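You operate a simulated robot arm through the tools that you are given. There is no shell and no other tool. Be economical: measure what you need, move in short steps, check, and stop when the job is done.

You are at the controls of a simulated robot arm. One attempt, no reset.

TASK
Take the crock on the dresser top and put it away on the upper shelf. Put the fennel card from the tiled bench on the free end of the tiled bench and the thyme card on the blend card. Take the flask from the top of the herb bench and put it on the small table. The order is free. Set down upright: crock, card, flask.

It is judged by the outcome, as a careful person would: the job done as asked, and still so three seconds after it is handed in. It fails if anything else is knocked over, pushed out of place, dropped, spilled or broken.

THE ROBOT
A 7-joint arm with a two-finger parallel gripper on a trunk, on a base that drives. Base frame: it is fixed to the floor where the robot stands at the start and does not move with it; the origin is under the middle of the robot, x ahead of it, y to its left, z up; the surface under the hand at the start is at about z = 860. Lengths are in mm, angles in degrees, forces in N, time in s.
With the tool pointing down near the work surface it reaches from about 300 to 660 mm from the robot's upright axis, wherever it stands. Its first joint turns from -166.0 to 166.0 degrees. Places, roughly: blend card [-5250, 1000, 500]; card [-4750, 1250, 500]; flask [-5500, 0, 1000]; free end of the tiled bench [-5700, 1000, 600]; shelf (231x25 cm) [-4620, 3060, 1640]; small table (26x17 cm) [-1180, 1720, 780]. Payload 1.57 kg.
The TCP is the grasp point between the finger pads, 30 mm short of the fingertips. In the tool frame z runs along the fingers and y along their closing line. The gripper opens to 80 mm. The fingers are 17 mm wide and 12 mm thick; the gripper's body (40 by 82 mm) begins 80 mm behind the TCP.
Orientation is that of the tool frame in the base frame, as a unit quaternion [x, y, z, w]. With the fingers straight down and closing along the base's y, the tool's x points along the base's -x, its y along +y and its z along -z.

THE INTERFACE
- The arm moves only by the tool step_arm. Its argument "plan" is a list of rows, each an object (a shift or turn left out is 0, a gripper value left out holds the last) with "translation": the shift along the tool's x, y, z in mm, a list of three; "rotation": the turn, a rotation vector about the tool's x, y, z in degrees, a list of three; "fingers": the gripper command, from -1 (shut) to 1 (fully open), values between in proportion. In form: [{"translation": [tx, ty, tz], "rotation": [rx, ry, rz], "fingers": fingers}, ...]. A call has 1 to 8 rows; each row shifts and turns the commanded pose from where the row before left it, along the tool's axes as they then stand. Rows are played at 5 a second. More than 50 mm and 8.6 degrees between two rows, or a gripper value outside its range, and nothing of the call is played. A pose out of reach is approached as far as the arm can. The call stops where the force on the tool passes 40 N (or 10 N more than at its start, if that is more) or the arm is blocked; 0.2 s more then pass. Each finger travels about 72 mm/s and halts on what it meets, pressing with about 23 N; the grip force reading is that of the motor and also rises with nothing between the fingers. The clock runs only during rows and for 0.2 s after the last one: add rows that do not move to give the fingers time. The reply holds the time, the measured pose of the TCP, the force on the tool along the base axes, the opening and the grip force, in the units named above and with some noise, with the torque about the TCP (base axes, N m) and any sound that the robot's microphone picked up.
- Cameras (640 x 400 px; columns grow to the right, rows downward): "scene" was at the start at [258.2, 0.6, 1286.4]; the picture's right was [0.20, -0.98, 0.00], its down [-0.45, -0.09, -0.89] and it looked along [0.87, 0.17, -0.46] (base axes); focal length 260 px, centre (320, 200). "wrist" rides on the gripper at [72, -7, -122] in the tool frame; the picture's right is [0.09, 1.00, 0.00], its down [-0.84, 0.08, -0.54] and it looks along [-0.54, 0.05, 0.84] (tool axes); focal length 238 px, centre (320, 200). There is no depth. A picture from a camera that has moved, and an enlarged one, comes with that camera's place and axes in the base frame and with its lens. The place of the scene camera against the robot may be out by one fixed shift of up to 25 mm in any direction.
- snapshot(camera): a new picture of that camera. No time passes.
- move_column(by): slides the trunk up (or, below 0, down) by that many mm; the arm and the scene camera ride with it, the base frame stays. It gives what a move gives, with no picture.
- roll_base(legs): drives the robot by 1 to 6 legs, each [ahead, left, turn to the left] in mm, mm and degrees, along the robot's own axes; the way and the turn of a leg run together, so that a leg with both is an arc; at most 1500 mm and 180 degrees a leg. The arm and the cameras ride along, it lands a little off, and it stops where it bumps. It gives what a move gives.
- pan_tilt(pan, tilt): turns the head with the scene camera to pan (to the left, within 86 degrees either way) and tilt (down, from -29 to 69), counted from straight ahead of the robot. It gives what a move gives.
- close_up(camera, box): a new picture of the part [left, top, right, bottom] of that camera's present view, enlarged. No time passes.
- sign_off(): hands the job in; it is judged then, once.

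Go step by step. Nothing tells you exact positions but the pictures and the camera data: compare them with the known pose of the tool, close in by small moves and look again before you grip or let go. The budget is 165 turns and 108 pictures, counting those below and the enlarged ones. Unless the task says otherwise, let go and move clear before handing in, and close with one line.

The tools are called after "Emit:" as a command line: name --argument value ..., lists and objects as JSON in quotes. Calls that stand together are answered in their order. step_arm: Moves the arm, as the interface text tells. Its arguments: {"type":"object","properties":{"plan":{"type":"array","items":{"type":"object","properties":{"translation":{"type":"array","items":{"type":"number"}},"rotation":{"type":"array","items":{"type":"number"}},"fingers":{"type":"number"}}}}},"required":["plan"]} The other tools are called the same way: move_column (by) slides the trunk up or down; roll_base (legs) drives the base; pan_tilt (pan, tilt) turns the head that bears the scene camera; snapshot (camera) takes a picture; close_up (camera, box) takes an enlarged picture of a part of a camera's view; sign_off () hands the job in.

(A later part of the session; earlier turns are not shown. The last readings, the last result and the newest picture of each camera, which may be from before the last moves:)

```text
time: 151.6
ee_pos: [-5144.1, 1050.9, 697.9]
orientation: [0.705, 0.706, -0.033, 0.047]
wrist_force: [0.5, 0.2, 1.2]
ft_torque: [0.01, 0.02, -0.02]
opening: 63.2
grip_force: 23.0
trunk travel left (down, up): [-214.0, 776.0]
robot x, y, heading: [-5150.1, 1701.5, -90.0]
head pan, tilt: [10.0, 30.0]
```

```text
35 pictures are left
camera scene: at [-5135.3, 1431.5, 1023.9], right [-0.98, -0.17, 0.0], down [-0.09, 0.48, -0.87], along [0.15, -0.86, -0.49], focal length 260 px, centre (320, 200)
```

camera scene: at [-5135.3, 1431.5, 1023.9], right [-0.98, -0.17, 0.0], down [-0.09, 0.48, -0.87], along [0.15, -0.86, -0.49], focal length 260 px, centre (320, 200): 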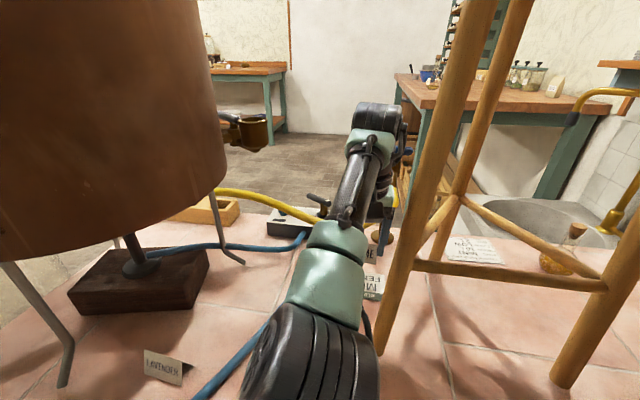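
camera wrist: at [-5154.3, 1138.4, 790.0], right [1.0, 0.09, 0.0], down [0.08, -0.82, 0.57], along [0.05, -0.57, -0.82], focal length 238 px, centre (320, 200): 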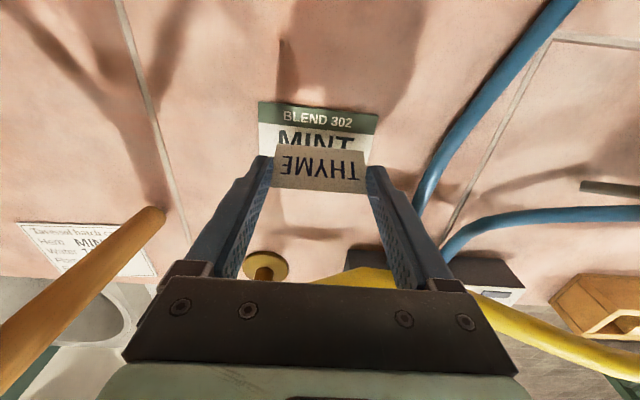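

The arm reports being blocked, with no force at the tool, so the elbow may be touching something such as a bottle. I'll raise the trunk at once and look down.

Emit:
move_column --by 60

Emit:
pan_tilt --pan 10 --tilt 60

Emit:
snapshot --camera "scene"

```text
time: 152.6
ee_pos: [-5145.1, 1048.6, 736.3]
orientation: [0.706, 0.707, -0.024, 0.033]
wrist_force: [-0.1, -0.2, 0.2]
ft_torque: [-0.01, -0.01, 0.0]
opening: 63.1
grip_force: 23.1
trunk travel left (down, up): [-274.0, 716.0]
robot x, y, heading: [-5149.4, 1700.0, -90.2]
head pan, tilt: [10.0, 30.0]
```

```text
time: 153.5
ee_pos: [-5144.9, 1050.3, 737.6]
orientation: [0.707, 0.707, -0.023, 0.033]
wrist_force: [0.0, 0.3, -1.6]
ft_torque: [-0.01, 0.0, -0.04]
opening: 63.0
grip_force: 23.4
trunk travel left (down, up): [-274.0, 716.0]
robot x, y, heading: [-5149.5, 1697.9, -89.9]
head pan, tilt: [10.0, 60.0]
```

```text
34 pictures are left
camera scene: at [-5139.8, 1448.7, 1039.3], right [-0.98, -0.17, 0.0], down [-0.15, 0.85, -0.5], along [0.09, -0.49, -0.87], focal length 260 px, centre (320, 200)
```

scene: 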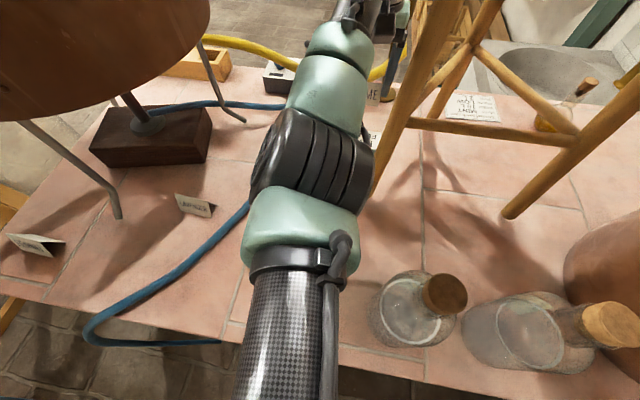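

Bottle 1 sits right under the elbow, which explains the block. I'll bring the elbow higher by raising the trunk while lowering the hand, and level the tool again.

Emit:
move_column --by 30

Emit:
step_arm --plan '[{"rotation": [0.8, 4.5, 0]}, {"translation": [12, -2, 20]}, {"translation": [0, 0, 25]}, {}]'

Emit:
move_column --by 50

Emit:
snapshot --camera "scene"

```text
time: 154.3
ee_pos: [-5144.6, 1050.2, 766.9]
orientation: [0.706, 0.707, -0.024, 0.033]
wrist_force: [0.2, -0.1, -0.5]
ft_torque: [0.0, -0.05, 0.0]
opening: 62.9
grip_force: 23.0
trunk travel left (down, up): [-304.0, 686.0]
robot x, y, heading: [-5151.1, 1703.0, -89.9]
head pan, tilt: [10.0, 60.0]
```

```text
time: 155.3
ee_pos: [-5146.0, 1061.5, 722.6]
orientation: [0.707, 0.708, 0.0, 0.001]
wrist_force: [0.0, 0.2, 1.2]
ft_torque: [-0.01, 0.03, 0.0]
opening: 63.3
grip_force: 22.9
trunk travel left (down, up): [-304.0, 686.0]
robot x, y, heading: [-5148.4, 1701.1, -89.9]
head pan, tilt: [10.0, 60.0]
```

```text
time: 156.2
ee_pos: [-5147.1, 1060.7, 771.8]
orientation: [0.707, 0.708, -0.001, 0.0]
wrist_force: [0.2, 0.8, -0.2]
ft_torque: [-0.01, 0.01, 0.03]
opening: 63.0
grip_force: 23.0
trunk travel left (down, up): [-354.0, 636.0]
robot x, y, heading: [-5152.8, 1700.1, -90.1]
head pan, tilt: [10.0, 60.0]
```

```text
33 pictures are left
camera scene: at [-5139.8, 1448.6, 1119.3], right [-0.98, -0.17, 0.0], down [-0.15, 0.85, -0.5], along [0.09, -0.49, -0.87], focal length 260 px, centre (320, 200)
```

scene: 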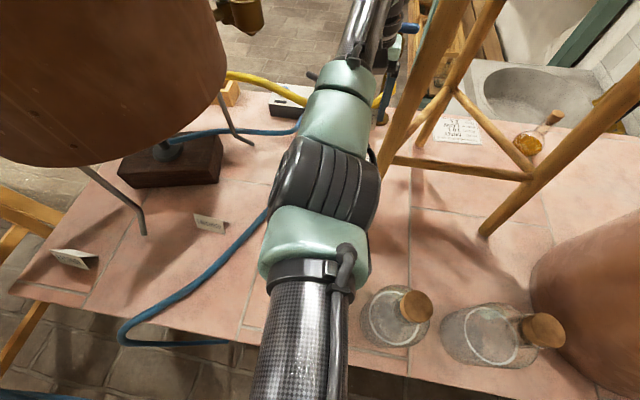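

Emit:
step_arm --plan '[{"translation": [0, 0, 25]}, {"translation": [0, 0, 25]}, {"translation": [0, 0, 25]}, {"translation": [0, 0, 25]}, {"translation": [0, 0, 10]}, {}]'

Emit:
snapshot --camera "wrist"

```text
time: 157.6
ee_pos: [-5148.3, 1062.7, 662.2]
orientation: [0.707, 0.707, -0.001, 0.001]
wrist_force: [0.2, -0.6, 0.8]
ft_torque: [0.03, 0.02, 0.0]
opening: 63.3
grip_force: 22.9
trunk travel left (down, up): [-354.0, 636.0]
robot x, y, heading: [-5149.6, 1701.5, -89.8]
head pan, tilt: [10.0, 60.0]
```

```text
32 pictures are left
camera wrist: at [-5154.6, 1134.0, 781.8], right [1.0, 0.09, 0.0], down [0.08, -0.84, 0.54], along [0.05, -0.54, -0.84], focal length 238 px, centre (320, 200)
```

wrist: 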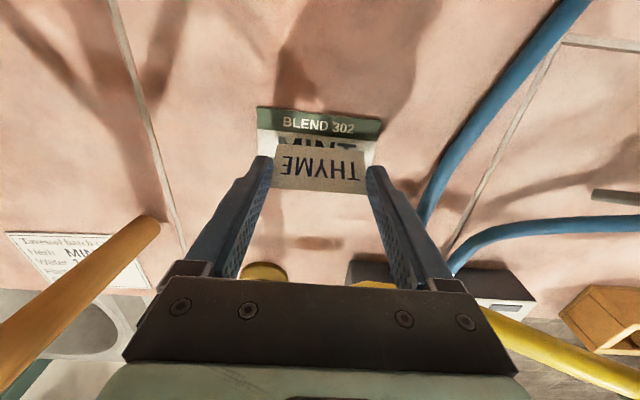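

No blocking now. Final lowering onto the blend card in small steps.

Emit:
step_arm --plan '[{"translation": [0, 0, 10]}, {"translation": [0, 0, 6]}, {"translation": [0, 0, 3]}, {}]'

```text
time: 158.6
ee_pos: [-5148.0, 1061.8, 642.5]
orientation: [0.707, 0.707, 0.0, 0.0]
wrist_force: [0.4, -0.8, -0.4]
ft_torque: [-0.01, 0.02, 0.04]
opening: 62.9
grip_force: 22.8
trunk travel left (down, up): [-354.0, 636.0]
robot x, y, heading: [-5150.6, 1697.8, -90.1]
head pan, tilt: [10.0, 60.0]
```

Emit:
step_arm --plan '[{"translation": [0, 0, 2]}, {"translation": [0, 0, 1.5]}, {}]'

Emit:
snapshot --camera "wrist"

```text
time: 159.4
ee_pos: [-5146.7, 1061.9, 640.0]
orientation: [0.706, 0.708, -0.002, 0.001]
wrist_force: [0.6, -0.9, 1.5]
ft_torque: [0.01, -0.07, -0.02]
opening: 63.1
grip_force: 22.7
trunk travel left (down, up): [-354.0, 636.0]
robot x, y, heading: [-5151.0, 1701.6, -90.1]
head pan, tilt: [10.0, 60.0]
```

```text
31 pictures are left
camera wrist: at [-5154.5, 1133.9, 760.1], right [1.0, 0.09, 0.0], down [0.08, -0.84, 0.54], along [0.05, -0.54, -0.84], focal length 238 px, centre (320, 200)
```

wrist: 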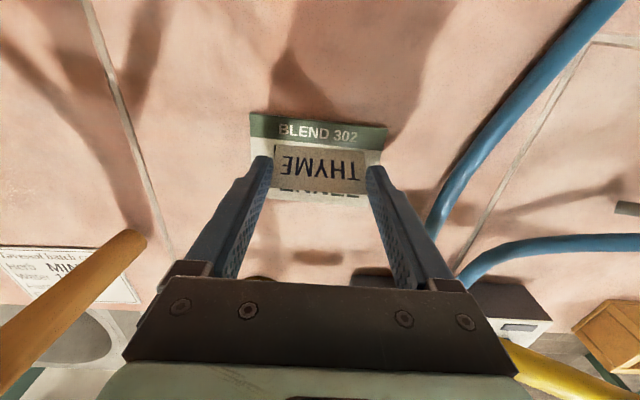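

Contact is light and the card is centred on the blend card. Releasing a little, then rising straight up.

Emit:
step_arm --plan '[{"fingers": 0.65}, {"fingers": 0.72}, {"fingers": 0.8}, {}]'

Emit:
snapshot --camera "wrist"

```text
time: 160.4
ee_pos: [-5147.9, 1061.6, 638.3]
orientation: [0.706, 0.708, -0.001, 0.0]
wrist_force: [0.7, 0.1, -0.5]
ft_torque: [-0.01, -0.02, 0.01]
opening: 72.1
grip_force: 0.0
trunk travel left (down, up): [-354.0, 636.0]
robot x, y, heading: [-5151.7, 1699.9, -89.8]
head pan, tilt: [10.0, 60.0]
```

```text
30 pictures are left
camera wrist: at [-5154.5, 1133.8, 759.9], right [1.0, 0.09, 0.0], down [0.08, -0.84, 0.54], along [0.05, -0.54, -0.84], focal length 238 px, centre (320, 200)
```

wrist: 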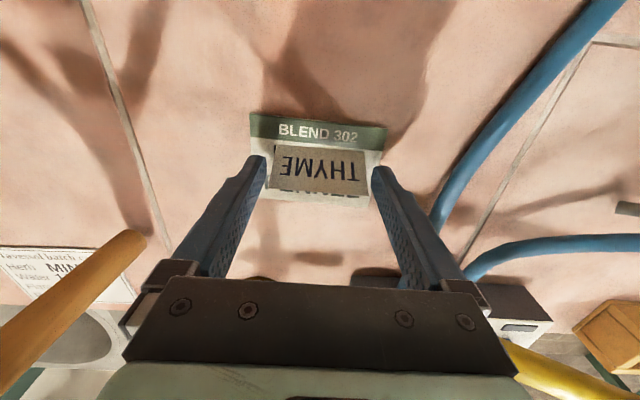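

The thyme card stands on the blend card. I'll withdraw up, then east clear of the stool, then up and back.

Emit:
step_arm --plan '[{"translation": [0, 0, -15]}, {"translation": [0, 0, -35]}, {"translation": [0, 0, -40]}, {"translation": [0, 40, 0]}, {"translation": [0, 50, 0]}, {}]'

Emit:
move_column --by 170

Emit:
roll_base --legs '[[-180, 0, 0]]'

Emit:
pan_tilt --pan 5 --tilt 45

Emit:
snapshot --camera "scene"

```text
time: 161.8
ee_pos: [-5056.1, 1061.9, 729.9]
orientation: [0.706, 0.708, 0.0, 0.001]
wrist_force: [-1.9, -1.0, -0.9]
ft_torque: [-0.02, 0.0, 0.0]
opening: 72.1
grip_force: 0.0
trunk travel left (down, up): [-354.0, 636.0]
robot x, y, heading: [-5147.9, 1699.8, -90.1]
head pan, tilt: [10.0, 60.0]
```

```text
time: 163.7
ee_pos: [-5055.7, 1061.7, 899.5]
orientation: [0.706, 0.708, -0.001, 0.0]
wrist_force: [0.0, -0.4, -0.8]
ft_torque: [-0.01, -0.01, 0.03]
opening: 72.0
grip_force: 0.0
trunk travel left (down, up): [-524.0, 466.0]
robot x, y, heading: [-5151.4, 1697.6, -90.2]
head pan, tilt: [10.0, 60.0]
```

```text
time: 165.2
ee_pos: [-5056.5, 1241.4, 900.1]
orientation: [0.706, 0.708, -0.001, 0.001]
wrist_force: [-0.2, -0.5, 0.9]
ft_torque: [-0.01, 0.03, -0.01]
opening: 72.2
grip_force: 0.0
trunk travel left (down, up): [-524.0, 466.0]
robot x, y, heading: [-5150.2, 1880.5, -89.8]
head pan, tilt: [10.0, 60.0]
```

```text
time: 166.0
ee_pos: [-5054.9, 1241.3, 900.4]
orientation: [0.706, 0.708, -0.001, 0.002]
wrist_force: [0.4, 0.4, 0.6]
ft_torque: [0.0, 0.01, -0.04]
opening: 71.8
grip_force: 0.0
trunk travel left (down, up): [-524.0, 466.0]
robot x, y, heading: [-5150.7, 1879.9, -90.2]
head pan, tilt: [5.0, 45.0]
```

```text
29 pictures are left
camera scene: at [-5144.4, 1613.0, 1308.7], right [-1.0, -0.09, 0.0], down [-0.06, 0.7, -0.71], along [0.06, -0.7, -0.71], focal length 260 px, centre (320, 200)
```

scene: 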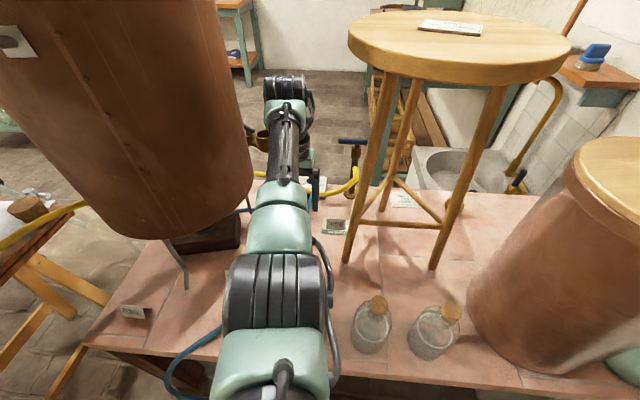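

The thyme is done. I'll back off and move to the bench's near end for the fennel card, checking the bottles on the way.

Emit:
roll_base --legs '[[-230, 0, 0], [0, 370, 0]]'

Emit:
pan_tilt --pan 0 --tilt 45

Emit:
snapshot --camera "scene"

Emit:
snapshot --camera "wrist"

```text
time: 169.7
ee_pos: [-4688.3, 1469.3, 898.7]
orientation: [0.706, 0.708, -0.001, 0.001]
wrist_force: [-0.1, -0.6, -0.5]
ft_torque: [0.01, 0.03, 0.0]
opening: 72.0
grip_force: 0.0
trunk travel left (down, up): [-524.0, 466.0]
robot x, y, heading: [-4782.8, 2110.8, -89.7]
head pan, tilt: [5.0, 45.0]
```

```text
time: 170.3
ee_pos: [-4687.4, 1469.6, 899.4]
orientation: [0.706, 0.708, -0.001, 0.001]
wrist_force: [1.7, -0.6, -0.2]
ft_torque: [0.03, -0.04, -0.01]
opening: 72.1
grip_force: 0.1
trunk travel left (down, up): [-524.0, 466.0]
robot x, y, heading: [-4781.2, 2110.7, -89.8]
head pan, tilt: [0.0, 45.0]
```

```text
28 pictures are left
camera scene: at [-4783.4, 1841.3, 1308.7], right [-1.0, 0.0, 0.0], down [0.0, 0.71, -0.71], along [0.0, -0.71, -0.71], focal length 260 px, centre (320, 200)
```

scene: 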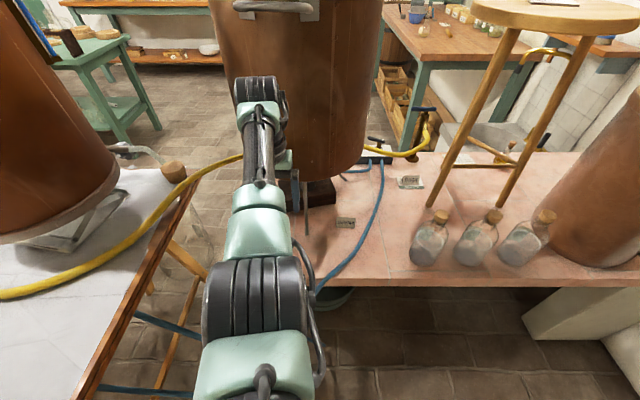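

```text
27 pictures are left
camera wrist: at [-4695.2, 1542.4, 1020.1], right [1.0, 0.09, 0.0], down [0.08, -0.84, 0.54], along [0.05, -0.54, -0.84], focal length 238 px, centre (320, 200)
```

wrist: 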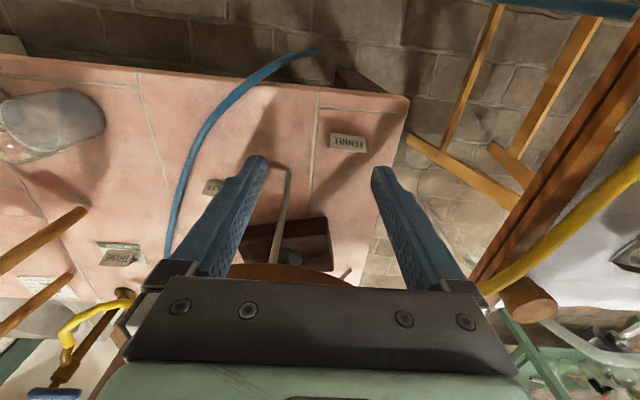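

All three bottles stand and the thyme card sits on the blend card. The fennel card is at about [-4633, 1407], close to the still, so I'll tilt the hand 25° to keep the wrist clear and move above it.

Emit:
step_arm --plan '[{"rotation": [0, -8.5, 0]}, {"rotation": [0, -8.5, 0]}, {"rotation": [0, -8, 0]}, {"fingers": 1}, {}]'

Emit:
roll_base --legs '[[60, 0, 0]]'

Emit:
step_arm --plan '[{"translation": [0, 27, 0]}, {"translation": [0, 27, 0]}, {}]'

Emit:
move_column --by -190

Emit:
snapshot --camera "wrist"

```text
time: 171.5
ee_pos: [-4686.0, 1469.4, 899.7]
orientation: [0.69, 0.69, -0.154, 0.154]
wrist_force: [0.4, 0.5, -0.1]
ft_torque: [0.01, -0.01, 0.03]
opening: 79.9
grip_force: 0.0
trunk travel left (down, up): [-524.0, 466.0]
robot x, y, heading: [-4782.5, 2108.6, -90.0]
head pan, tilt: [0.0, 45.0]
```

```text
time: 172.5
ee_pos: [-4687.7, 1410.2, 900.0]
orientation: [0.69, 0.691, -0.153, 0.154]
wrist_force: [0.0, 0.5, -0.6]
ft_torque: [0.04, -0.02, -0.02]
opening: 80.1
grip_force: 0.1
trunk travel left (down, up): [-524.0, 466.0]
robot x, y, heading: [-4781.9, 2051.4, -89.6]
head pan, tilt: [0.0, 45.0]
```

```text
time: 173.3
ee_pos: [-4634.6, 1409.7, 898.9]
orientation: [0.69, 0.69, -0.154, 0.155]
wrist_force: [1.1, 0.1, -0.1]
ft_torque: [-0.02, -0.01, 0.01]
opening: 79.9
grip_force: 0.1
trunk travel left (down, up): [-524.0, 466.0]
robot x, y, heading: [-4783.6, 2049.4, -89.8]
head pan, tilt: [0.0, 45.0]
```

```text
time: 175.4
ee_pos: [-4634.9, 1410.3, 709.7]
orientation: [0.69, 0.691, -0.154, 0.154]
wrist_force: [0.3, -0.4, -0.5]
ft_torque: [0.0, 0.0, 0.03]
opening: 80.0
grip_force: 0.0
trunk travel left (down, up): [-334.0, 656.0]
robot x, y, heading: [-4780.3, 2047.8, -89.8]
head pan, tilt: [0.0, 45.0]
```

```text
26 pictures are left
camera wrist: at [-4642.3, 1527.3, 788.3], right [1.0, 0.08, -0.04], down [0.08, -0.53, 0.85], along [0.05, -0.85, -0.53], focal length 238 px, centre (320, 200)
```

wrist: 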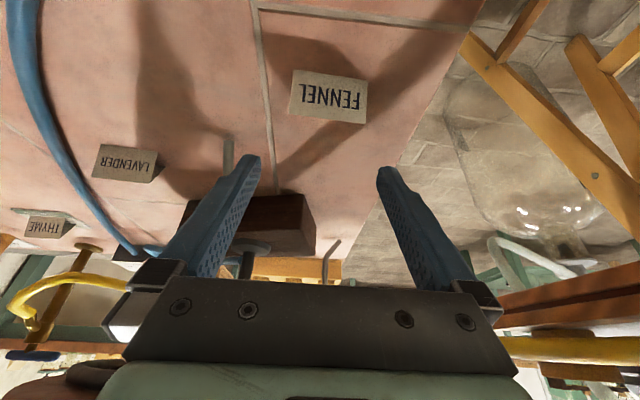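

Emit:
step_arm --plan '[{"rotation": [1.5, 0, 3.2]}, {"translation": [10, 1, 25]}, {"translation": [9, 1, 22]}, {}]'

Emit:
snapshot --camera "wrist"

```text
time: 176.4
ee_pos: [-4633.8, 1407.6, 658.5]
orientation: [0.711, 0.669, -0.158, 0.149]
wrist_force: [-0.7, 0.6, -0.8]
ft_torque: [0.03, -0.02, -0.01]
opening: 80.1
grip_force: 0.0
trunk travel left (down, up): [-334.0, 656.0]
robot x, y, heading: [-4783.6, 2049.4, -90.1]
head pan, tilt: [0.0, 45.0]
```

```text
25 pictures are left
camera wrist: at [-4633.3, 1524.5, 737.4], right [1.0, 0.02, -0.04], down [0.04, -0.53, 0.85], along [0.0, -0.85, -0.53], focal length 238 px, centre (320, 200)
```

wrist: 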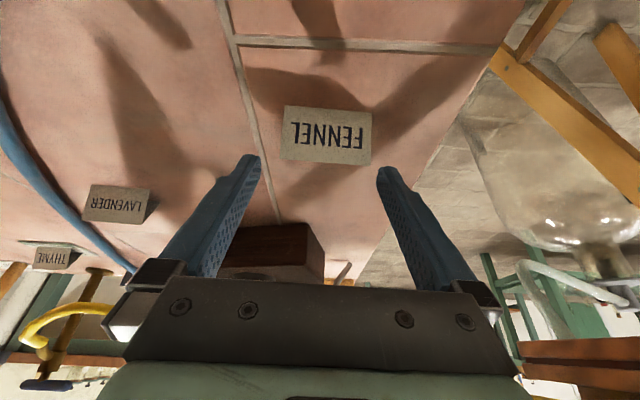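

Emit:
step_arm --plan '[{"translation": [7, 4, 9]}, {"translation": [7, 0, 8]}, {}, {"fingers": 0.7}, {"fingers": 0.55}, {"fingers": 0.4}, {}]'

Emit:
snapshot --camera "wrist"

```text
time: 178.0
ee_pos: [-4629.2, 1412.0, 638.3]
orientation: [0.711, 0.669, -0.158, 0.15]
wrist_force: [0.4, 0.7, -0.3]
ft_torque: [0.01, 0.01, -0.01]
opening: 62.3
grip_force: 23.1
trunk travel left (down, up): [-334.0, 656.0]
robot x, y, heading: [-4782.3, 2048.3, -89.9]
head pan, tilt: [0.0, 45.0]
```

```text
24 pictures are left
camera wrist: at [-4629.1, 1529.7, 716.1], right [1.0, 0.02, -0.04], down [0.04, -0.53, 0.85], along [0.0, -0.85, -0.53], focal length 238 px, centre (320, 200)
```

wrist: 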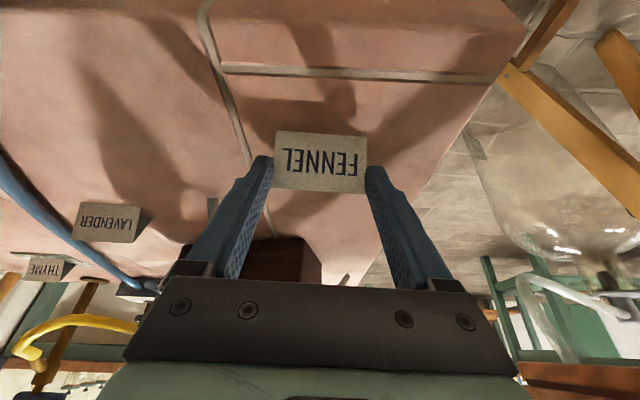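

Gripped at 62 mm. I'll lift, back away and retract the arm for the trip around to the south side.

Emit:
move_column --by 250

Emit:
roll_base --legs '[[-290, 0, 0]]'

Emit:
step_arm --plan '[{"translation": [36, -30, -17]}, {"translation": [36, -30, -17]}, {"translation": [36, -30, -17]}, {"translation": [36, -30, -17]}, {}]'

Emit:
snapshot --camera "wrist"

```text
time: 180.6
ee_pos: [-4629.0, 1412.9, 889.2]
orientation: [0.71, 0.669, -0.158, 0.15]
wrist_force: [0.7, 1.1, 0.1]
ft_torque: [0.0, 0.01, 0.02]
opening: 62.4
grip_force: 23.1
trunk travel left (down, up): [-584.0, 406.0]
robot x, y, heading: [-4784.2, 2048.7, -90.0]
head pan, tilt: [0.0, 45.0]
```

```text
time: 182.6
ee_pos: [-4628.9, 1703.5, 887.4]
orientation: [0.711, 0.669, -0.158, 0.151]
wrist_force: [0.3, -0.2, -0.5]
ft_torque: [0.01, 0.02, 0.02]
opening: 62.4
grip_force: 23.3
trunk travel left (down, up): [-584.0, 406.0]
robot x, y, heading: [-4783.8, 2339.6, -89.8]
head pan, tilt: [0.0, 45.0]
```

```text
time: 183.8
ee_pos: [-4739.6, 1869.3, 888.9]
orientation: [0.711, 0.669, -0.158, 0.149]
wrist_force: [0.6, -0.2, -0.6]
ft_torque: [0.0, 0.03, 0.02]
opening: 62.5
grip_force: 22.8
trunk travel left (down, up): [-584.0, 406.0]
robot x, y, heading: [-4782.8, 2340.3, -89.7]
head pan, tilt: [0.0, 45.0]
```

```text
23 pictures are left
camera wrist: at [-4739.5, 1986.3, 966.6], right [1.0, 0.02, -0.04], down [0.05, -0.53, 0.85], along [0.0, -0.85, -0.53], focal length 238 px, centre (320, 200)
```

wrist: 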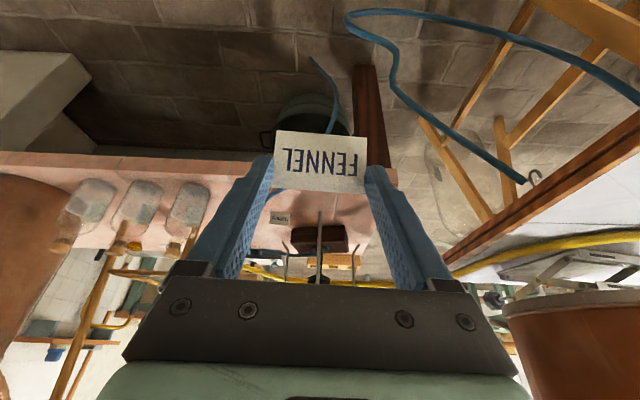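

The card is secure. Driving around: east along the wall aisle, then south past the small table.

Emit:
roll_base --legs '[[0, 0, 90], [1450, 0, 0], [1450, 0, 0], [1350, 0, 0], [0, 0, -90], [1500, 0, 0]]'

Emit:
pan_tilt --pan -75 --tilt 20

Emit:
snapshot --camera "scene"

```text
time: 218.9
ee_pos: [-476.6, 432.6, 886.9]
orientation: [0.71, 0.669, -0.158, 0.15]
wrist_force: [0.2, -0.4, 0.5]
ft_torque: [0.02, 0.01, 0.0]
opening: 62.3
grip_force: 23.2
trunk travel left (down, up): [-584.0, 406.0]
robot x, y, heading: [-519.7, 903.4, -89.8]
head pan, tilt: [0.0, 45.0]
```

```text
time: 220.4
ee_pos: [-474.3, 431.3, 888.9]
orientation: [0.711, 0.669, -0.158, 0.149]
wrist_force: [-0.2, 0.2, 0.3]
ft_torque: [0.03, -0.02, 0.01]
opening: 62.3
grip_force: 22.9
trunk travel left (down, up): [-584.0, 406.0]
robot x, y, heading: [-519.5, 903.1, -89.9]
head pan, tilt: [-75.0, 20.0]
```

```text
22 pictures are left
camera scene: at [-610.3, 691.6, 1407.4], right [-0.26, 0.96, 0.0], down [0.33, 0.09, -0.94], along [-0.91, -0.25, -0.34], focal length 260 px, centre (320, 200)
```

scene: 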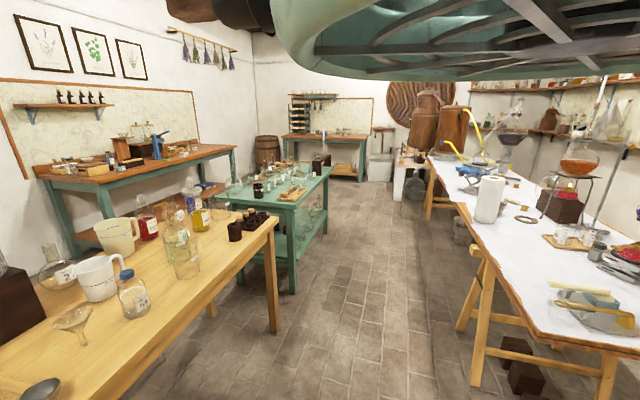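

The south aisle is clear (y about 255 to 1140). I'll drive along y about 690 to near the tiled bench.

Emit:
roll_base --legs '[[210, 0, 0], [0, 0, -90], [1350, 0, 0], [1350, 0, 0], [1200, 0, 0]]'

Emit:
pan_tilt --pan -10 --tilt 25

Emit:
snapshot --camera "scene"

```text
time: 243.7
ee_pos: [-4836.1, 629.8, 891.2]
orientation: [0.974, -0.034, -0.222, -0.007]
wrist_force: [-0.3, 0.2, -0.2]
ft_torque: [-0.03, 0.02, 0.01]
opening: 62.4
grip_force: 23.0
trunk travel left (down, up): [-584.0, 406.0]
robot x, y, heading: [-4368.0, 666.2, 179.4]
head pan, tilt: [-75.0, 20.0]
stopped in leg 5: the robot was blocked; the commanded pose is now the measured one
```

```text
time: 245.1
ee_pos: [-4836.4, 629.9, 891.0]
orientation: [0.974, -0.034, -0.223, -0.008]
wrist_force: [0.1, 0.5, -0.6]
ft_torque: [0.03, -0.02, -0.03]
opening: 62.4
grip_force: 23.5
trunk travel left (down, up): [-584.0, 406.0]
robot x, y, heading: [-4370.1, 669.6, 179.5]
head pan, tilt: [-10.0, 25.0]
```

```text
21 pictures are left
camera scene: at [-4621.1, 669.2, 1400.2], right [0.18, 0.98, 0.0], down [0.41, -0.08, -0.91], along [-0.9, 0.17, -0.41], focal length 260 px, centre (320, 200)
```

scene: 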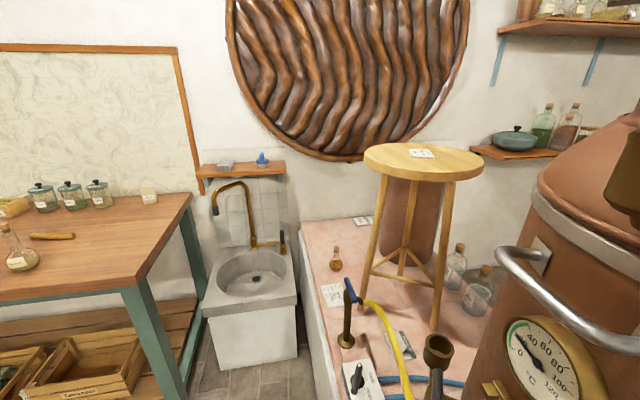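

It stopped against the bench corner, so I'll slide 125 mm south. The free end is clear from here: target about [-5690, 985], right of the small yellow flask. Next I'll drive west in front of the sink.

Emit:
roll_base --legs '[[-30, 0, 0], [0, 130, 0], [800, 0, 0]]'

Emit:
pan_tilt --pan -35 --tilt 30

Emit:
snapshot --camera "scene"

```text
time: 250.6
ee_pos: [-5610.6, 509.4, 887.8]
orientation: [0.976, -0.035, -0.217, -0.007]
wrist_force: [0.6, 0.2, -0.1]
ft_torque: [0.03, -0.01, -0.03]
opening: 62.4
grip_force: 23.0
trunk travel left (down, up): [-584.0, 406.0]
robot x, y, heading: [-5138.8, 551.2, 179.2]
head pan, tilt: [-10.0, 25.0]
```

```text
time: 251.5
ee_pos: [-5609.6, 510.6, 889.4]
orientation: [0.976, -0.036, -0.216, -0.008]
wrist_force: [0.0, 0.1, 0.1]
ft_torque: [-0.01, -0.02, -0.01]
opening: 62.4
grip_force: 22.9
trunk travel left (down, up): [-584.0, 406.0]
robot x, y, heading: [-5137.9, 546.4, 179.3]
head pan, tilt: [-35.0, 30.0]
```

```text
20 pictures are left
camera scene: at [-5382.9, 584.7, 1391.4], right [0.58, 0.81, 0.0], down [0.41, -0.29, -0.87], along [-0.7, 0.5, -0.5], focal length 260 px, centre (320, 200)
```

scene: 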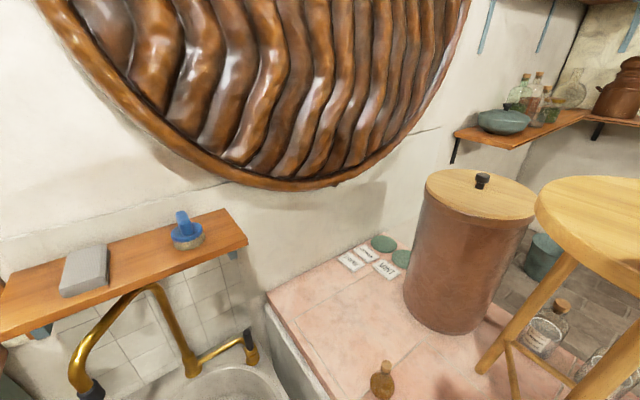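

The free end is nicely visible; I'll place the card at about [-5740, 990]. Keeping the base square to the benches, I swing the hand north and then drive a bit west.

Emit:
step_arm --plan '[{"translation": [0, -45, 0]}, {"translation": [0, -45, 0]}, {"translation": [0, -45, 0]}, {"translation": [0, -45, 0]}, {"translation": [0, -45, 0]}, {"translation": [0, -45, 0]}, {}]'

Emit:
roll_base --legs '[[190, 0, 0]]'

```text
time: 253.1
ee_pos: [-5590.4, 780.8, 886.4]
orientation: [0.976, -0.034, -0.217, -0.007]
wrist_force: [-0.3, 0.8, -0.6]
ft_torque: [-0.01, -0.01, -0.03]
opening: 62.3
grip_force: 23.3
trunk travel left (down, up): [-584.0, 406.0]
robot x, y, heading: [-5139.7, 546.6, 179.2]
head pan, tilt: [-35.0, 30.0]
```

```text
time: 254.7
ee_pos: [-5779.2, 782.5, 887.8]
orientation: [0.975, -0.035, -0.218, -0.008]
wrist_force: [-0.7, 0.8, -0.3]
ft_torque: [-0.01, -0.04, 0.01]
opening: 62.3
grip_force: 23.7
trunk travel left (down, up): [-584.0, 406.0]
robot x, y, heading: [-5324.3, 546.1, 179.5]
head pan, tilt: [-35.0, 30.0]
```

Emit:
step_arm --plan '[{"translation": [9, -42, -4]}, {"translation": [9, -42, -4]}, {"translation": [9, -42, -5]}, {"translation": [0, -42, 0]}, {"translation": [0, -40, 0]}, {}]'

Emit:
move_column --by -170

Emit:
snapshot --camera "wrist"

Emit:
snapshot --camera "scene"

```text
time: 256.1
ee_pos: [-5733.1, 988.1, 889.0]
orientation: [0.976, -0.036, -0.217, -0.008]
wrist_force: [-1.4, 0.5, 0.1]
ft_torque: [0.01, -0.02, -0.02]
opening: 62.2
grip_force: 23.3
trunk travel left (down, up): [-584.0, 406.0]
robot x, y, heading: [-5326.2, 552.0, 179.5]
head pan, tilt: [-35.0, 30.0]
```

```text
time: 258.0
ee_pos: [-5732.3, 987.9, 718.9]
orientation: [0.975, -0.036, -0.218, -0.008]
wrist_force: [-0.2, 0.2, 0.2]
ft_torque: [0.01, 0.0, 0.01]
opening: 62.2
grip_force: 23.6
trunk travel left (down, up): [-414.0, 576.0]
robot x, y, heading: [-5324.3, 550.3, 179.6]
head pan, tilt: [-35.0, 30.0]
```

```text
19 pictures are left
camera wrist: at [-5616.7, 986.4, 797.0], right [0.01, -1.0, -0.04], down [-0.53, -0.04, 0.85], along [-0.85, 0.01, -0.53], focal length 238 px, centre (320, 200)
```

wrist: 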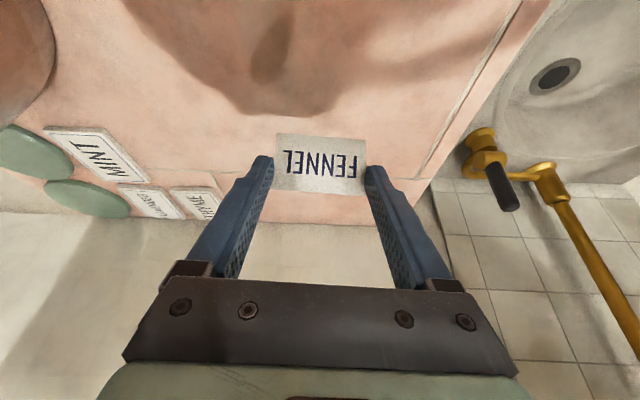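

```text
18 pictures are left
camera scene: at [-5571.1, 586.8, 1221.4], right [0.58, 0.81, 0.0], down [0.41, -0.29, -0.87], along [-0.7, 0.5, -0.5], focal length 260 px, centre (320, 200)
```

scene: 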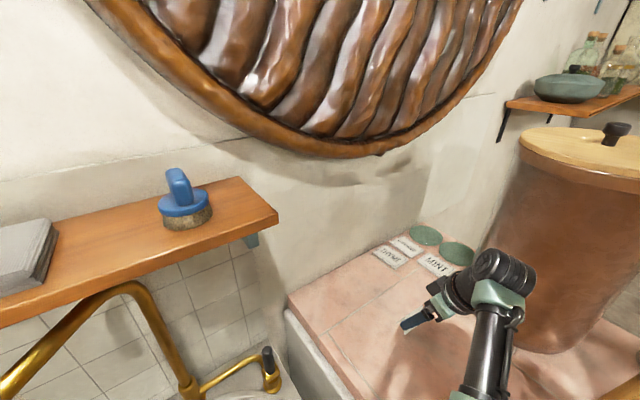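

The spot beneath is clear. Lowering onto the tiles.

Emit:
move_column --by -70

Emit:
step_arm --plan '[{"translation": [1.7, 0, 3.6]}, {"translation": [1.3, 0, 2.7]}, {}]'

Emit:
snapshot --camera "wrist"

```text
time: 259.1
ee_pos: [-5733.7, 988.3, 648.2]
orientation: [0.975, -0.036, -0.217, -0.008]
wrist_force: [0.7, -0.3, 0.3]
ft_torque: [-0.02, -0.02, -0.02]
opening: 62.3
grip_force: 22.9
trunk travel left (down, up): [-344.0, 646.0]
robot x, y, heading: [-5326.9, 549.3, 179.4]
head pan, tilt: [-35.0, 30.0]
```

```text
time: 259.9
ee_pos: [-5733.1, 988.8, 641.1]
orientation: [0.975, -0.036, -0.217, -0.008]
wrist_force: [-0.4, 0.1, -0.2]
ft_torque: [0.0, 0.04, 0.0]
opening: 62.6
grip_force: 23.9
trunk travel left (down, up): [-344.0, 646.0]
robot x, y, heading: [-5325.7, 549.0, 179.1]
head pan, tilt: [-35.0, 30.0]
```

```text
17 pictures are left
camera wrist: at [-5616.5, 986.8, 720.1], right [0.01, -1.0, -0.04], down [-0.53, -0.04, 0.85], along [-0.85, 0.01, -0.53], focal length 238 px, centre (320, 200)
```

wrist: 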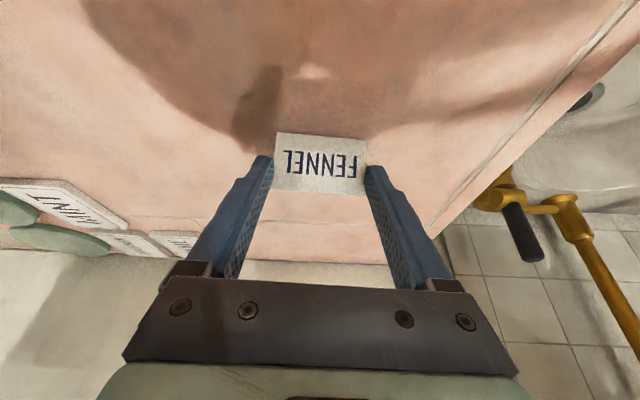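

Continue down in tiny steps until contact shows.

Emit:
step_arm --plan '[{"translation": [0.8, 0, 1.8]}, {"translation": [0.4, 0, 0.9]}, {}]'

```text
time: 260.7
ee_pos: [-5732.9, 987.6, 638.5]
orientation: [0.976, -0.036, -0.216, -0.007]
wrist_force: [0.5, 0.2, 0.2]
ft_torque: [0.01, -0.02, 0.0]
opening: 62.4
grip_force: 23.0
trunk travel left (down, up): [-344.0, 646.0]
robot x, y, heading: [-5325.1, 551.2, 179.3]
head pan, tilt: [-35.0, 30.0]
```

Emit:
step_arm --plan '[{"translation": [0.4, 0, 0.9]}, {}, {"fingers": 0.65}, {"fingers": 0.72}, {"fingers": 0.85}, {}]'

Emit:
snapshot --camera "wrist"

```text
time: 262.1
ee_pos: [-5734.1, 987.9, 638.7]
orientation: [0.976, -0.036, -0.217, -0.008]
wrist_force: [-0.3, 0.3, 0.0]
ft_torque: [0.02, 0.0, 0.0]
opening: 74.1
grip_force: 0.0
trunk travel left (down, up): [-344.0, 646.0]
robot x, y, heading: [-5326.7, 550.7, 179.6]
head pan, tilt: [-35.0, 30.0]
```

```text
16 pictures are left
camera wrist: at [-5616.6, 986.7, 716.4], right [0.01, -1.0, -0.04], down [-0.53, -0.04, 0.85], along [-0.85, 0.01, -0.53], focal length 238 px, centre (320, 200)
```

wrist: 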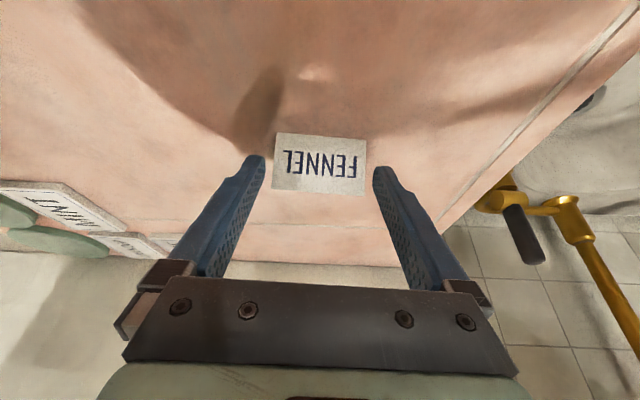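

The fennel card stands on the free end. I'll withdraw backward along the fingers, rise, swing back and look at the herb bench for the flask.

Emit:
step_arm --plan '[{"translation": [0, 0, -20]}, {"translation": [0, 0, -40]}, {"translation": [0, 0, -40]}, {}]'

Emit:
move_column --by 330

Emit:
step_arm --plan '[{"translation": [0, 45, 0]}, {"translation": [0, 45, 0]}, {"translation": [0, 45, 0]}, {"translation": [0, 45, 0]}, {"translation": [0, 45, 0]}, {"translation": [0, 45, 0]}, {"translation": [0, 45, 0]}, {"translation": [0, 45, 0]}]'

Emit:
roll_base --legs '[[-380, 0, 0], [0, 350, 0]]'

Emit:
pan_tilt --pan 10 --tilt 25

Emit:
snapshot --camera "scene"

```text
time: 263.1
ee_pos: [-5690.5, 984.6, 728.7]
orientation: [0.976, -0.036, -0.217, -0.008]
wrist_force: [0.2, 0.6, 0.2]
ft_torque: [0.0, 0.0, 0.03]
opening: 73.9
grip_force: 0.0
trunk travel left (down, up): [-344.0, 646.0]
robot x, y, heading: [-5326.2, 549.1, 179.4]
head pan, tilt: [-35.0, 30.0]
```

```text
time: 266.3
ee_pos: [-5690.4, 983.6, 1058.2]
orientation: [0.976, -0.036, -0.216, -0.007]
wrist_force: [0.3, -0.4, -0.3]
ft_torque: [0.0, -0.02, -0.04]
opening: 73.8
grip_force: 0.1
trunk travel left (down, up): [-674.0, 316.0]
robot x, y, heading: [-5324.1, 549.9, 179.8]
head pan, tilt: [-35.0, 30.0]
```

```text
time: 268.1
ee_pos: [-5717.6, 624.3, 1058.8]
orientation: [0.975, -0.036, -0.218, -0.008]
wrist_force: [0.4, 0.1, -0.3]
ft_torque: [0.0, -0.04, 0.01]
opening: 74.4
grip_force: 0.2
trunk travel left (down, up): [-674.0, 316.0]
robot x, y, heading: [-5323.1, 551.3, 179.6]
head pan, tilt: [-35.0, 30.0]
```

```text
time: 272.4
ee_pos: [-5335.5, 275.7, 1059.6]
orientation: [0.976, -0.037, -0.216, -0.008]
wrist_force: [0.8, -0.3, -0.2]
ft_torque: [0.01, -0.03, 0.02]
opening: 74.0
grip_force: 0.1
trunk travel left (down, up): [-674.0, 316.0]
robot x, y, heading: [-4944.4, 197.0, 179.3]
head pan, tilt: [-35.0, 30.0]
```

```text
time: 273.5
ee_pos: [-5336.8, 275.5, 1060.5]
orientation: [0.975, -0.036, -0.217, -0.008]
wrist_force: [-0.4, 0.3, -0.1]
ft_torque: [-0.01, 0.01, 0.02]
opening: 74.0
grip_force: 0.1
trunk travel left (down, up): [-674.0, 316.0]
robot x, y, heading: [-4946.9, 201.3, 179.4]
head pan, tilt: [10.0, 25.0]
```

```text
15 pictures are left
camera scene: at [-5207.2, 170.2, 1489.3], right [-0.16, 0.99, 0.0], down [0.42, 0.07, -0.91], along [-0.89, -0.15, -0.42], focal length 260 px, centre (320, 200)
```

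scene: 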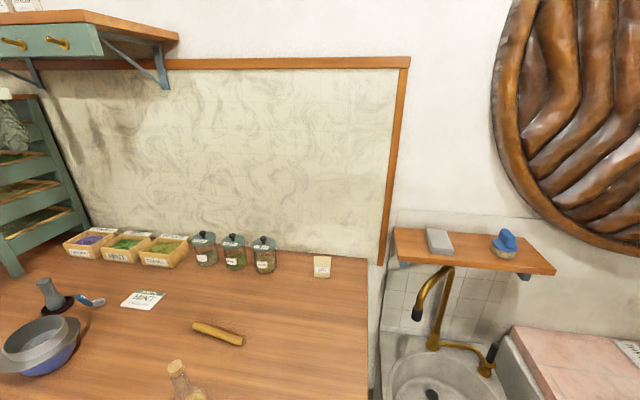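

The flask stands at the herb bench's front, near [-5450, -126]. I'll set the hand vertical again and move over it.

Emit:
step_arm --plan '[{"rotation": [0, 8.5, 0]}, {"rotation": [0, 8.5, 0]}, {"rotation": [0, 8, 0], "fingers": 1}, {}]'

Emit:
move_column --by 120

Emit:
roll_base --legs '[[0, 400, 0]]'

Emit:
snapshot --camera "wrist"

```text
time: 274.5
ee_pos: [-5335.8, 276.0, 1057.7]
orientation: [0.999, -0.036, 0.0, 0.0]
wrist_force: [-0.1, -0.7, -0.1]
ft_torque: [-0.02, 0.03, -0.02]
opening: 80.0
grip_force: 0.0
trunk travel left (down, up): [-674.0, 316.0]
robot x, y, heading: [-4944.3, 202.7, 179.2]
head pan, tilt: [10.0, 25.0]
```

```text
time: 276.0
ee_pos: [-5335.9, 277.1, 1177.9]
orientation: [0.999, -0.036, -0.001, -0.001]
wrist_force: [0.2, 0.1, -0.3]
ft_torque: [0.02, 0.01, -0.03]
opening: 80.0
grip_force: 0.2
trunk travel left (down, up): [-794.0, 196.0]
robot x, y, heading: [-4946.0, 200.7, 179.1]
head pan, tilt: [10.0, 25.0]
```

```text
time: 278.5
ee_pos: [-5341.8, -121.4, 1177.9]
orientation: [0.999, -0.037, -0.001, 0.0]
wrist_force: [-0.9, 0.4, 1.1]
ft_torque: [0.0, 0.01, -0.02]
opening: 80.0
grip_force: 0.0
trunk travel left (down, up): [-794.0, 196.0]
robot x, y, heading: [-4950.4, -203.2, 179.4]
head pan, tilt: [10.0, 25.0]
```

```text
14 pictures are left
camera wrist: at [-5268.8, -121.0, 1299.1], right [0.02, -1.0, 0.0], down [-0.84, -0.01, 0.54], along [-0.54, -0.01, -0.84], focal length 238 px, centre (320, 200)
```

wrist: 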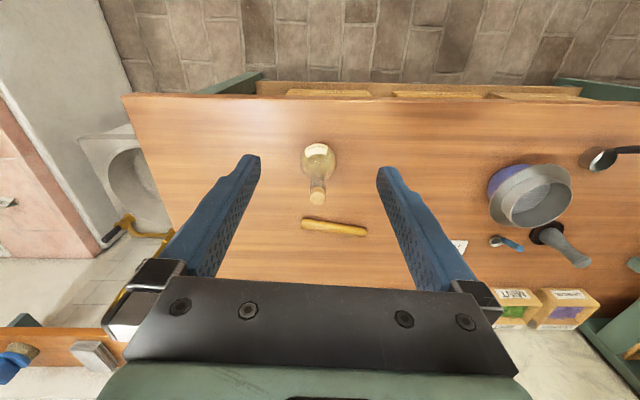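

Emit:
close_up --camera "wrist" --box '[270, 130, 370, 220]'

```text
4.44 times, centred on (320, 175) of wrist
camera zoom: at [-5268.8, -121.0, 1299.1], right [0.02, -1.0, 0.0], down [-0.84, -0.01, 0.54], along [-0.54, -0.01, -0.84], focal length 1059 px, centre (320, 311)
```

zoom: 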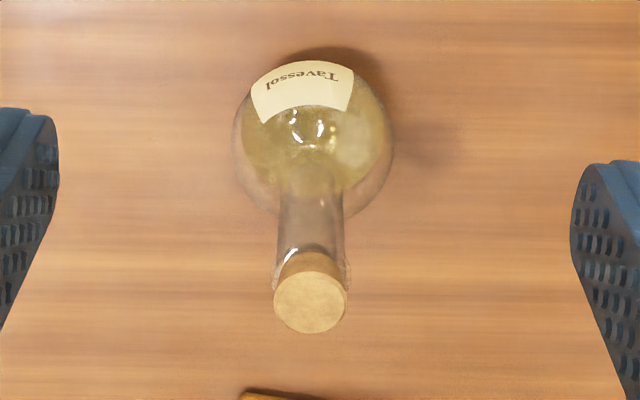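

The flask has a round body (about 62 mm) and a 20 mm neck with cork. I'll grip the neck with the hand tilted 60° forward.

Emit:
roll_base --legs '[[-60, 0, 0]]'

Emit:
step_arm --plan '[{"translation": [-35, 0, 0]}, {"rotation": [0, -8.5, 0], "translation": [-10, 0, 0]}, {"rotation": [0, -8.5, 0]}, {"rotation": [0, -8.5, 0]}, {"rotation": [0, -8.5, 0]}, {"rotation": [0, -8.5, 0]}, {"rotation": [0, -8.5, 0]}, {"rotation": [0, -8.5, 0]}]'

Emit:
move_column --by -130

Emit:
snapshot --camera "wrist"

```text
time: 279.5
ee_pos: [-5282.0, -124.2, 1178.8]
orientation: [0.999, -0.039, -0.001, 0.001]
wrist_force: [0.2, -0.2, -0.6]
ft_torque: [-0.02, 0.02, 0.02]
opening: 80.0
grip_force: 0.1
trunk travel left (down, up): [-794.0, 196.0]
robot x, y, heading: [-4888.5, -200.1, 179.4]
head pan, tilt: [10.0, 25.0]
```

```text
time: 281.3
ee_pos: [-5325.7, -119.6, 1179.1]
orientation: [0.867, -0.032, -0.497, -0.018]
wrist_force: [0.6, -0.6, 0.7]
ft_torque: [-0.01, 0.02, -0.01]
opening: 80.1
grip_force: 0.1
trunk travel left (down, up): [-794.0, 196.0]
robot x, y, heading: [-4891.4, -202.9, 179.3]
head pan, tilt: [10.0, 25.0]
```

```text
time: 282.9
ee_pos: [-5327.8, -119.6, 1049.9]
orientation: [0.867, -0.033, -0.496, -0.019]
wrist_force: [0.7, -0.2, -0.3]
ft_torque: [-0.01, 0.02, -0.01]
opening: 80.0
grip_force: 0.1
trunk travel left (down, up): [-664.0, 326.0]
robot x, y, heading: [-4888.5, -200.4, 179.1]
head pan, tilt: [10.0, 25.0]
```

```text
12 pictures are left
camera wrist: at [-5185.2, -123.7, 1047.2], right [-0.03, -1.0, -0.08], down [0.04, -0.08, 1.0], along [-1.0, 0.02, 0.04], focal length 238 px, centre (320, 200)
```

wrist: 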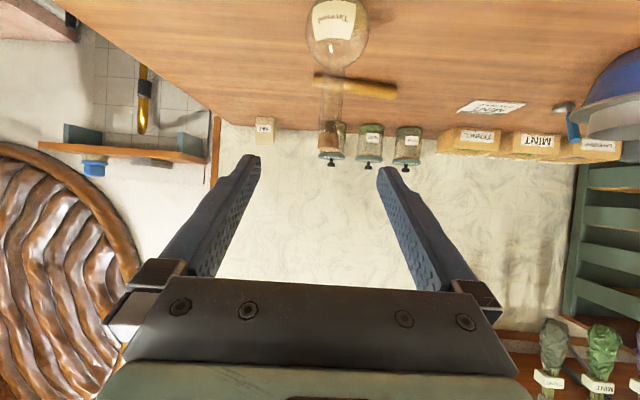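

The cork top is at about [-5455, -123, 1010] and the neck spans z 908–983. I'll lower to neck height, then approach.

Emit:
step_arm --plan '[{"translation": [27, 6, 15]}, {"translation": [27, 6, 15]}, {"translation": [26, 1, 16]}, {"translation": [-15, 0, 27]}, {"translation": [-15, 0, 27]}, {}]'

Emit:
snapshot --camera "wrist"

```text
time: 284.3
ee_pos: [-5387.7, -128.3, 955.5]
orientation: [0.867, -0.033, -0.496, -0.018]
wrist_force: [-1.0, 0.1, 0.3]
ft_torque: [-0.01, 0.0, 0.01]
opening: 79.9
grip_force: 0.0
trunk travel left (down, up): [-664.0, 326.0]
robot x, y, heading: [-4892.6, -201.7, 179.0]
head pan, tilt: [10.0, 25.0]
```

```text
11 pictures are left
camera wrist: at [-5246.7, -132.3, 953.6], right [-0.03, -1.0, -0.08], down [0.04, -0.08, 1.0], along [-1.0, 0.02, 0.04], focal length 238 px, centre (320, 200)
```

wrist: 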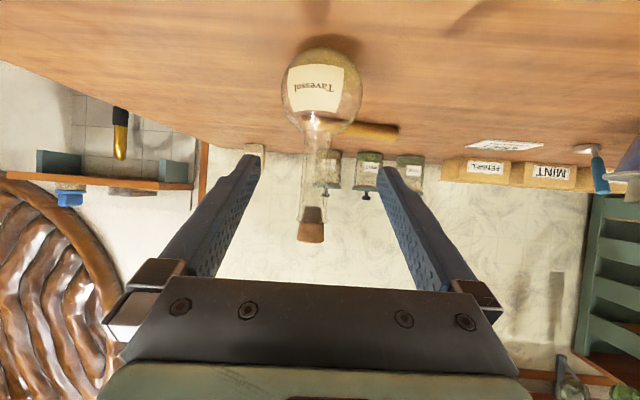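

Emit:
step_arm --plan '[{"translation": [-7, -3, 21]}, {"translation": [-7, 0, 21]}, {"translation": [-7, 0, 21]}, {}]'

Emit:
snapshot --camera "wrist"

```text
time: 285.3
ee_pos: [-5452.4, -120.2, 942.5]
orientation: [0.867, -0.034, -0.497, -0.019]
wrist_force: [-0.3, 0.0, -0.6]
ft_torque: [-0.01, 0.0, -0.04]
opening: 80.0
grip_force: 0.0
trunk travel left (down, up): [-664.0, 326.0]
robot x, y, heading: [-4892.8, -200.2, 179.4]
head pan, tilt: [10.0, 25.0]
```

```text
10 pictures are left
camera wrist: at [-5311.4, -124.5, 940.4], right [-0.03, -1.0, -0.08], down [0.04, -0.08, 1.0], along [-1.0, 0.02, 0.04], focal length 238 px, centre (320, 200)
```

wrist: 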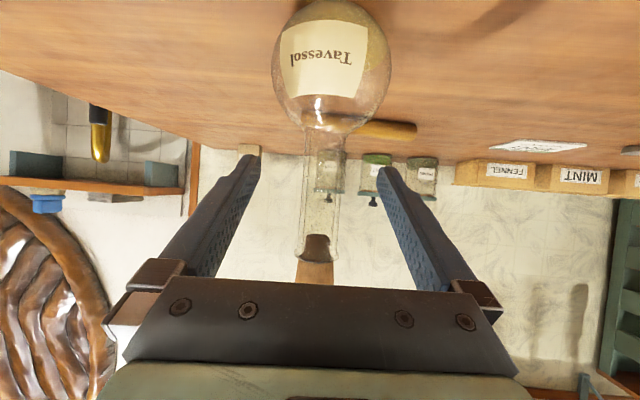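

The neck is centred between the pads. Closing and test-lifting.

Emit:
step_arm --plan '[{"fingers": 0.2}, {"fingers": -0.3}, {"fingers": -1}, {"fingers": -1}, {"fingers": -1}]'

Emit:
step_arm --plan '[{"translation": [-4, 0, -2]}, {"translation": [-8, 0, -5]}, {"translation": [-17, 0, -10]}, {"translation": [-17, 0, -10]}, {}]'

Emit:
snapshot --camera "wrist"

```text
time: 286.5
ee_pos: [-5452.9, -120.9, 941.8]
orientation: [0.867, -0.033, -0.497, -0.019]
wrist_force: [-0.6, -0.2, 1.0]
ft_torque: [-0.04, 0.03, -0.04]
opening: 23.4
grip_force: 23.3
trunk travel left (down, up): [-664.0, 326.0]
robot x, y, heading: [-4892.1, -199.6, 179.2]
head pan, tilt: [10.0, 25.0]
```

```text
time: 287.7
ee_pos: [-5453.3, -121.7, 995.1]
orientation: [0.867, -0.033, -0.497, -0.019]
wrist_force: [0.5, -0.1, -1.4]
ft_torque: [0.0, -0.01, 0.01]
opening: 23.4
grip_force: 23.0
trunk travel left (down, up): [-664.0, 326.0]
robot x, y, heading: [-4891.9, -203.1, 179.1]
head pan, tilt: [10.0, 25.0]
```

```text
9 pictures are left
camera wrist: at [-5311.1, -124.2, 993.7], right [-0.03, -1.0, -0.08], down [0.04, -0.08, 1.0], along [-1.0, 0.02, 0.04], focal length 238 px, centre (320, 200)
```

wrist: 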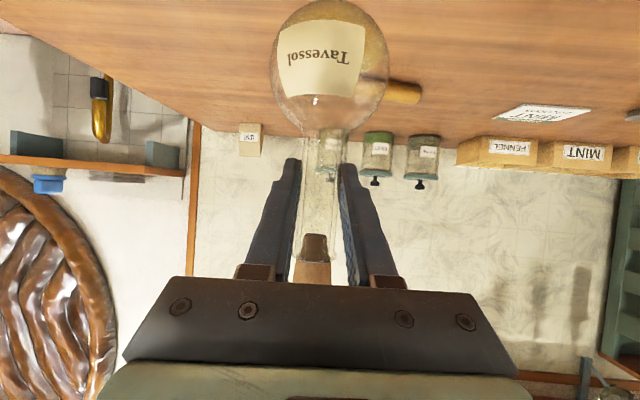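

The flask is held upright. I'll raise it and drive back east along the aisle, then north to face the small table from its east side.

Emit:
move_column --by 150

Emit:
roll_base --legs '[[-660, 0, 0], [0, -890, 0], [-1300, 0, 0], [-1300, 0, 0], [-1200, 0, 0]]'

```text
time: 289.4
ee_pos: [-5453.0, -120.4, 1145.2]
orientation: [0.867, -0.033, -0.497, -0.018]
wrist_force: [0.5, 0.0, -0.9]
ft_torque: [0.0, -0.01, 0.02]
opening: 23.8
grip_force: 23.7
trunk travel left (down, up): [-814.0, 176.0]
robot x, y, heading: [-4891.0, -201.2, 179.3]
head pan, tilt: [10.0, 25.0]
```

```text
time: 315.4
ee_pos: [-978.7, 743.5, 1145.1]
orientation: [0.867, -0.025, -0.497, -0.014]
wrist_force: [0.8, 1.1, -0.8]
ft_torque: [0.0, -0.02, 0.02]
opening: 23.5
grip_force: 22.8
trunk travel left (down, up): [-814.0, 176.0]
robot x, y, heading: [-415.6, 672.7, -179.8]
head pan, tilt: [10.0, 25.0]
```

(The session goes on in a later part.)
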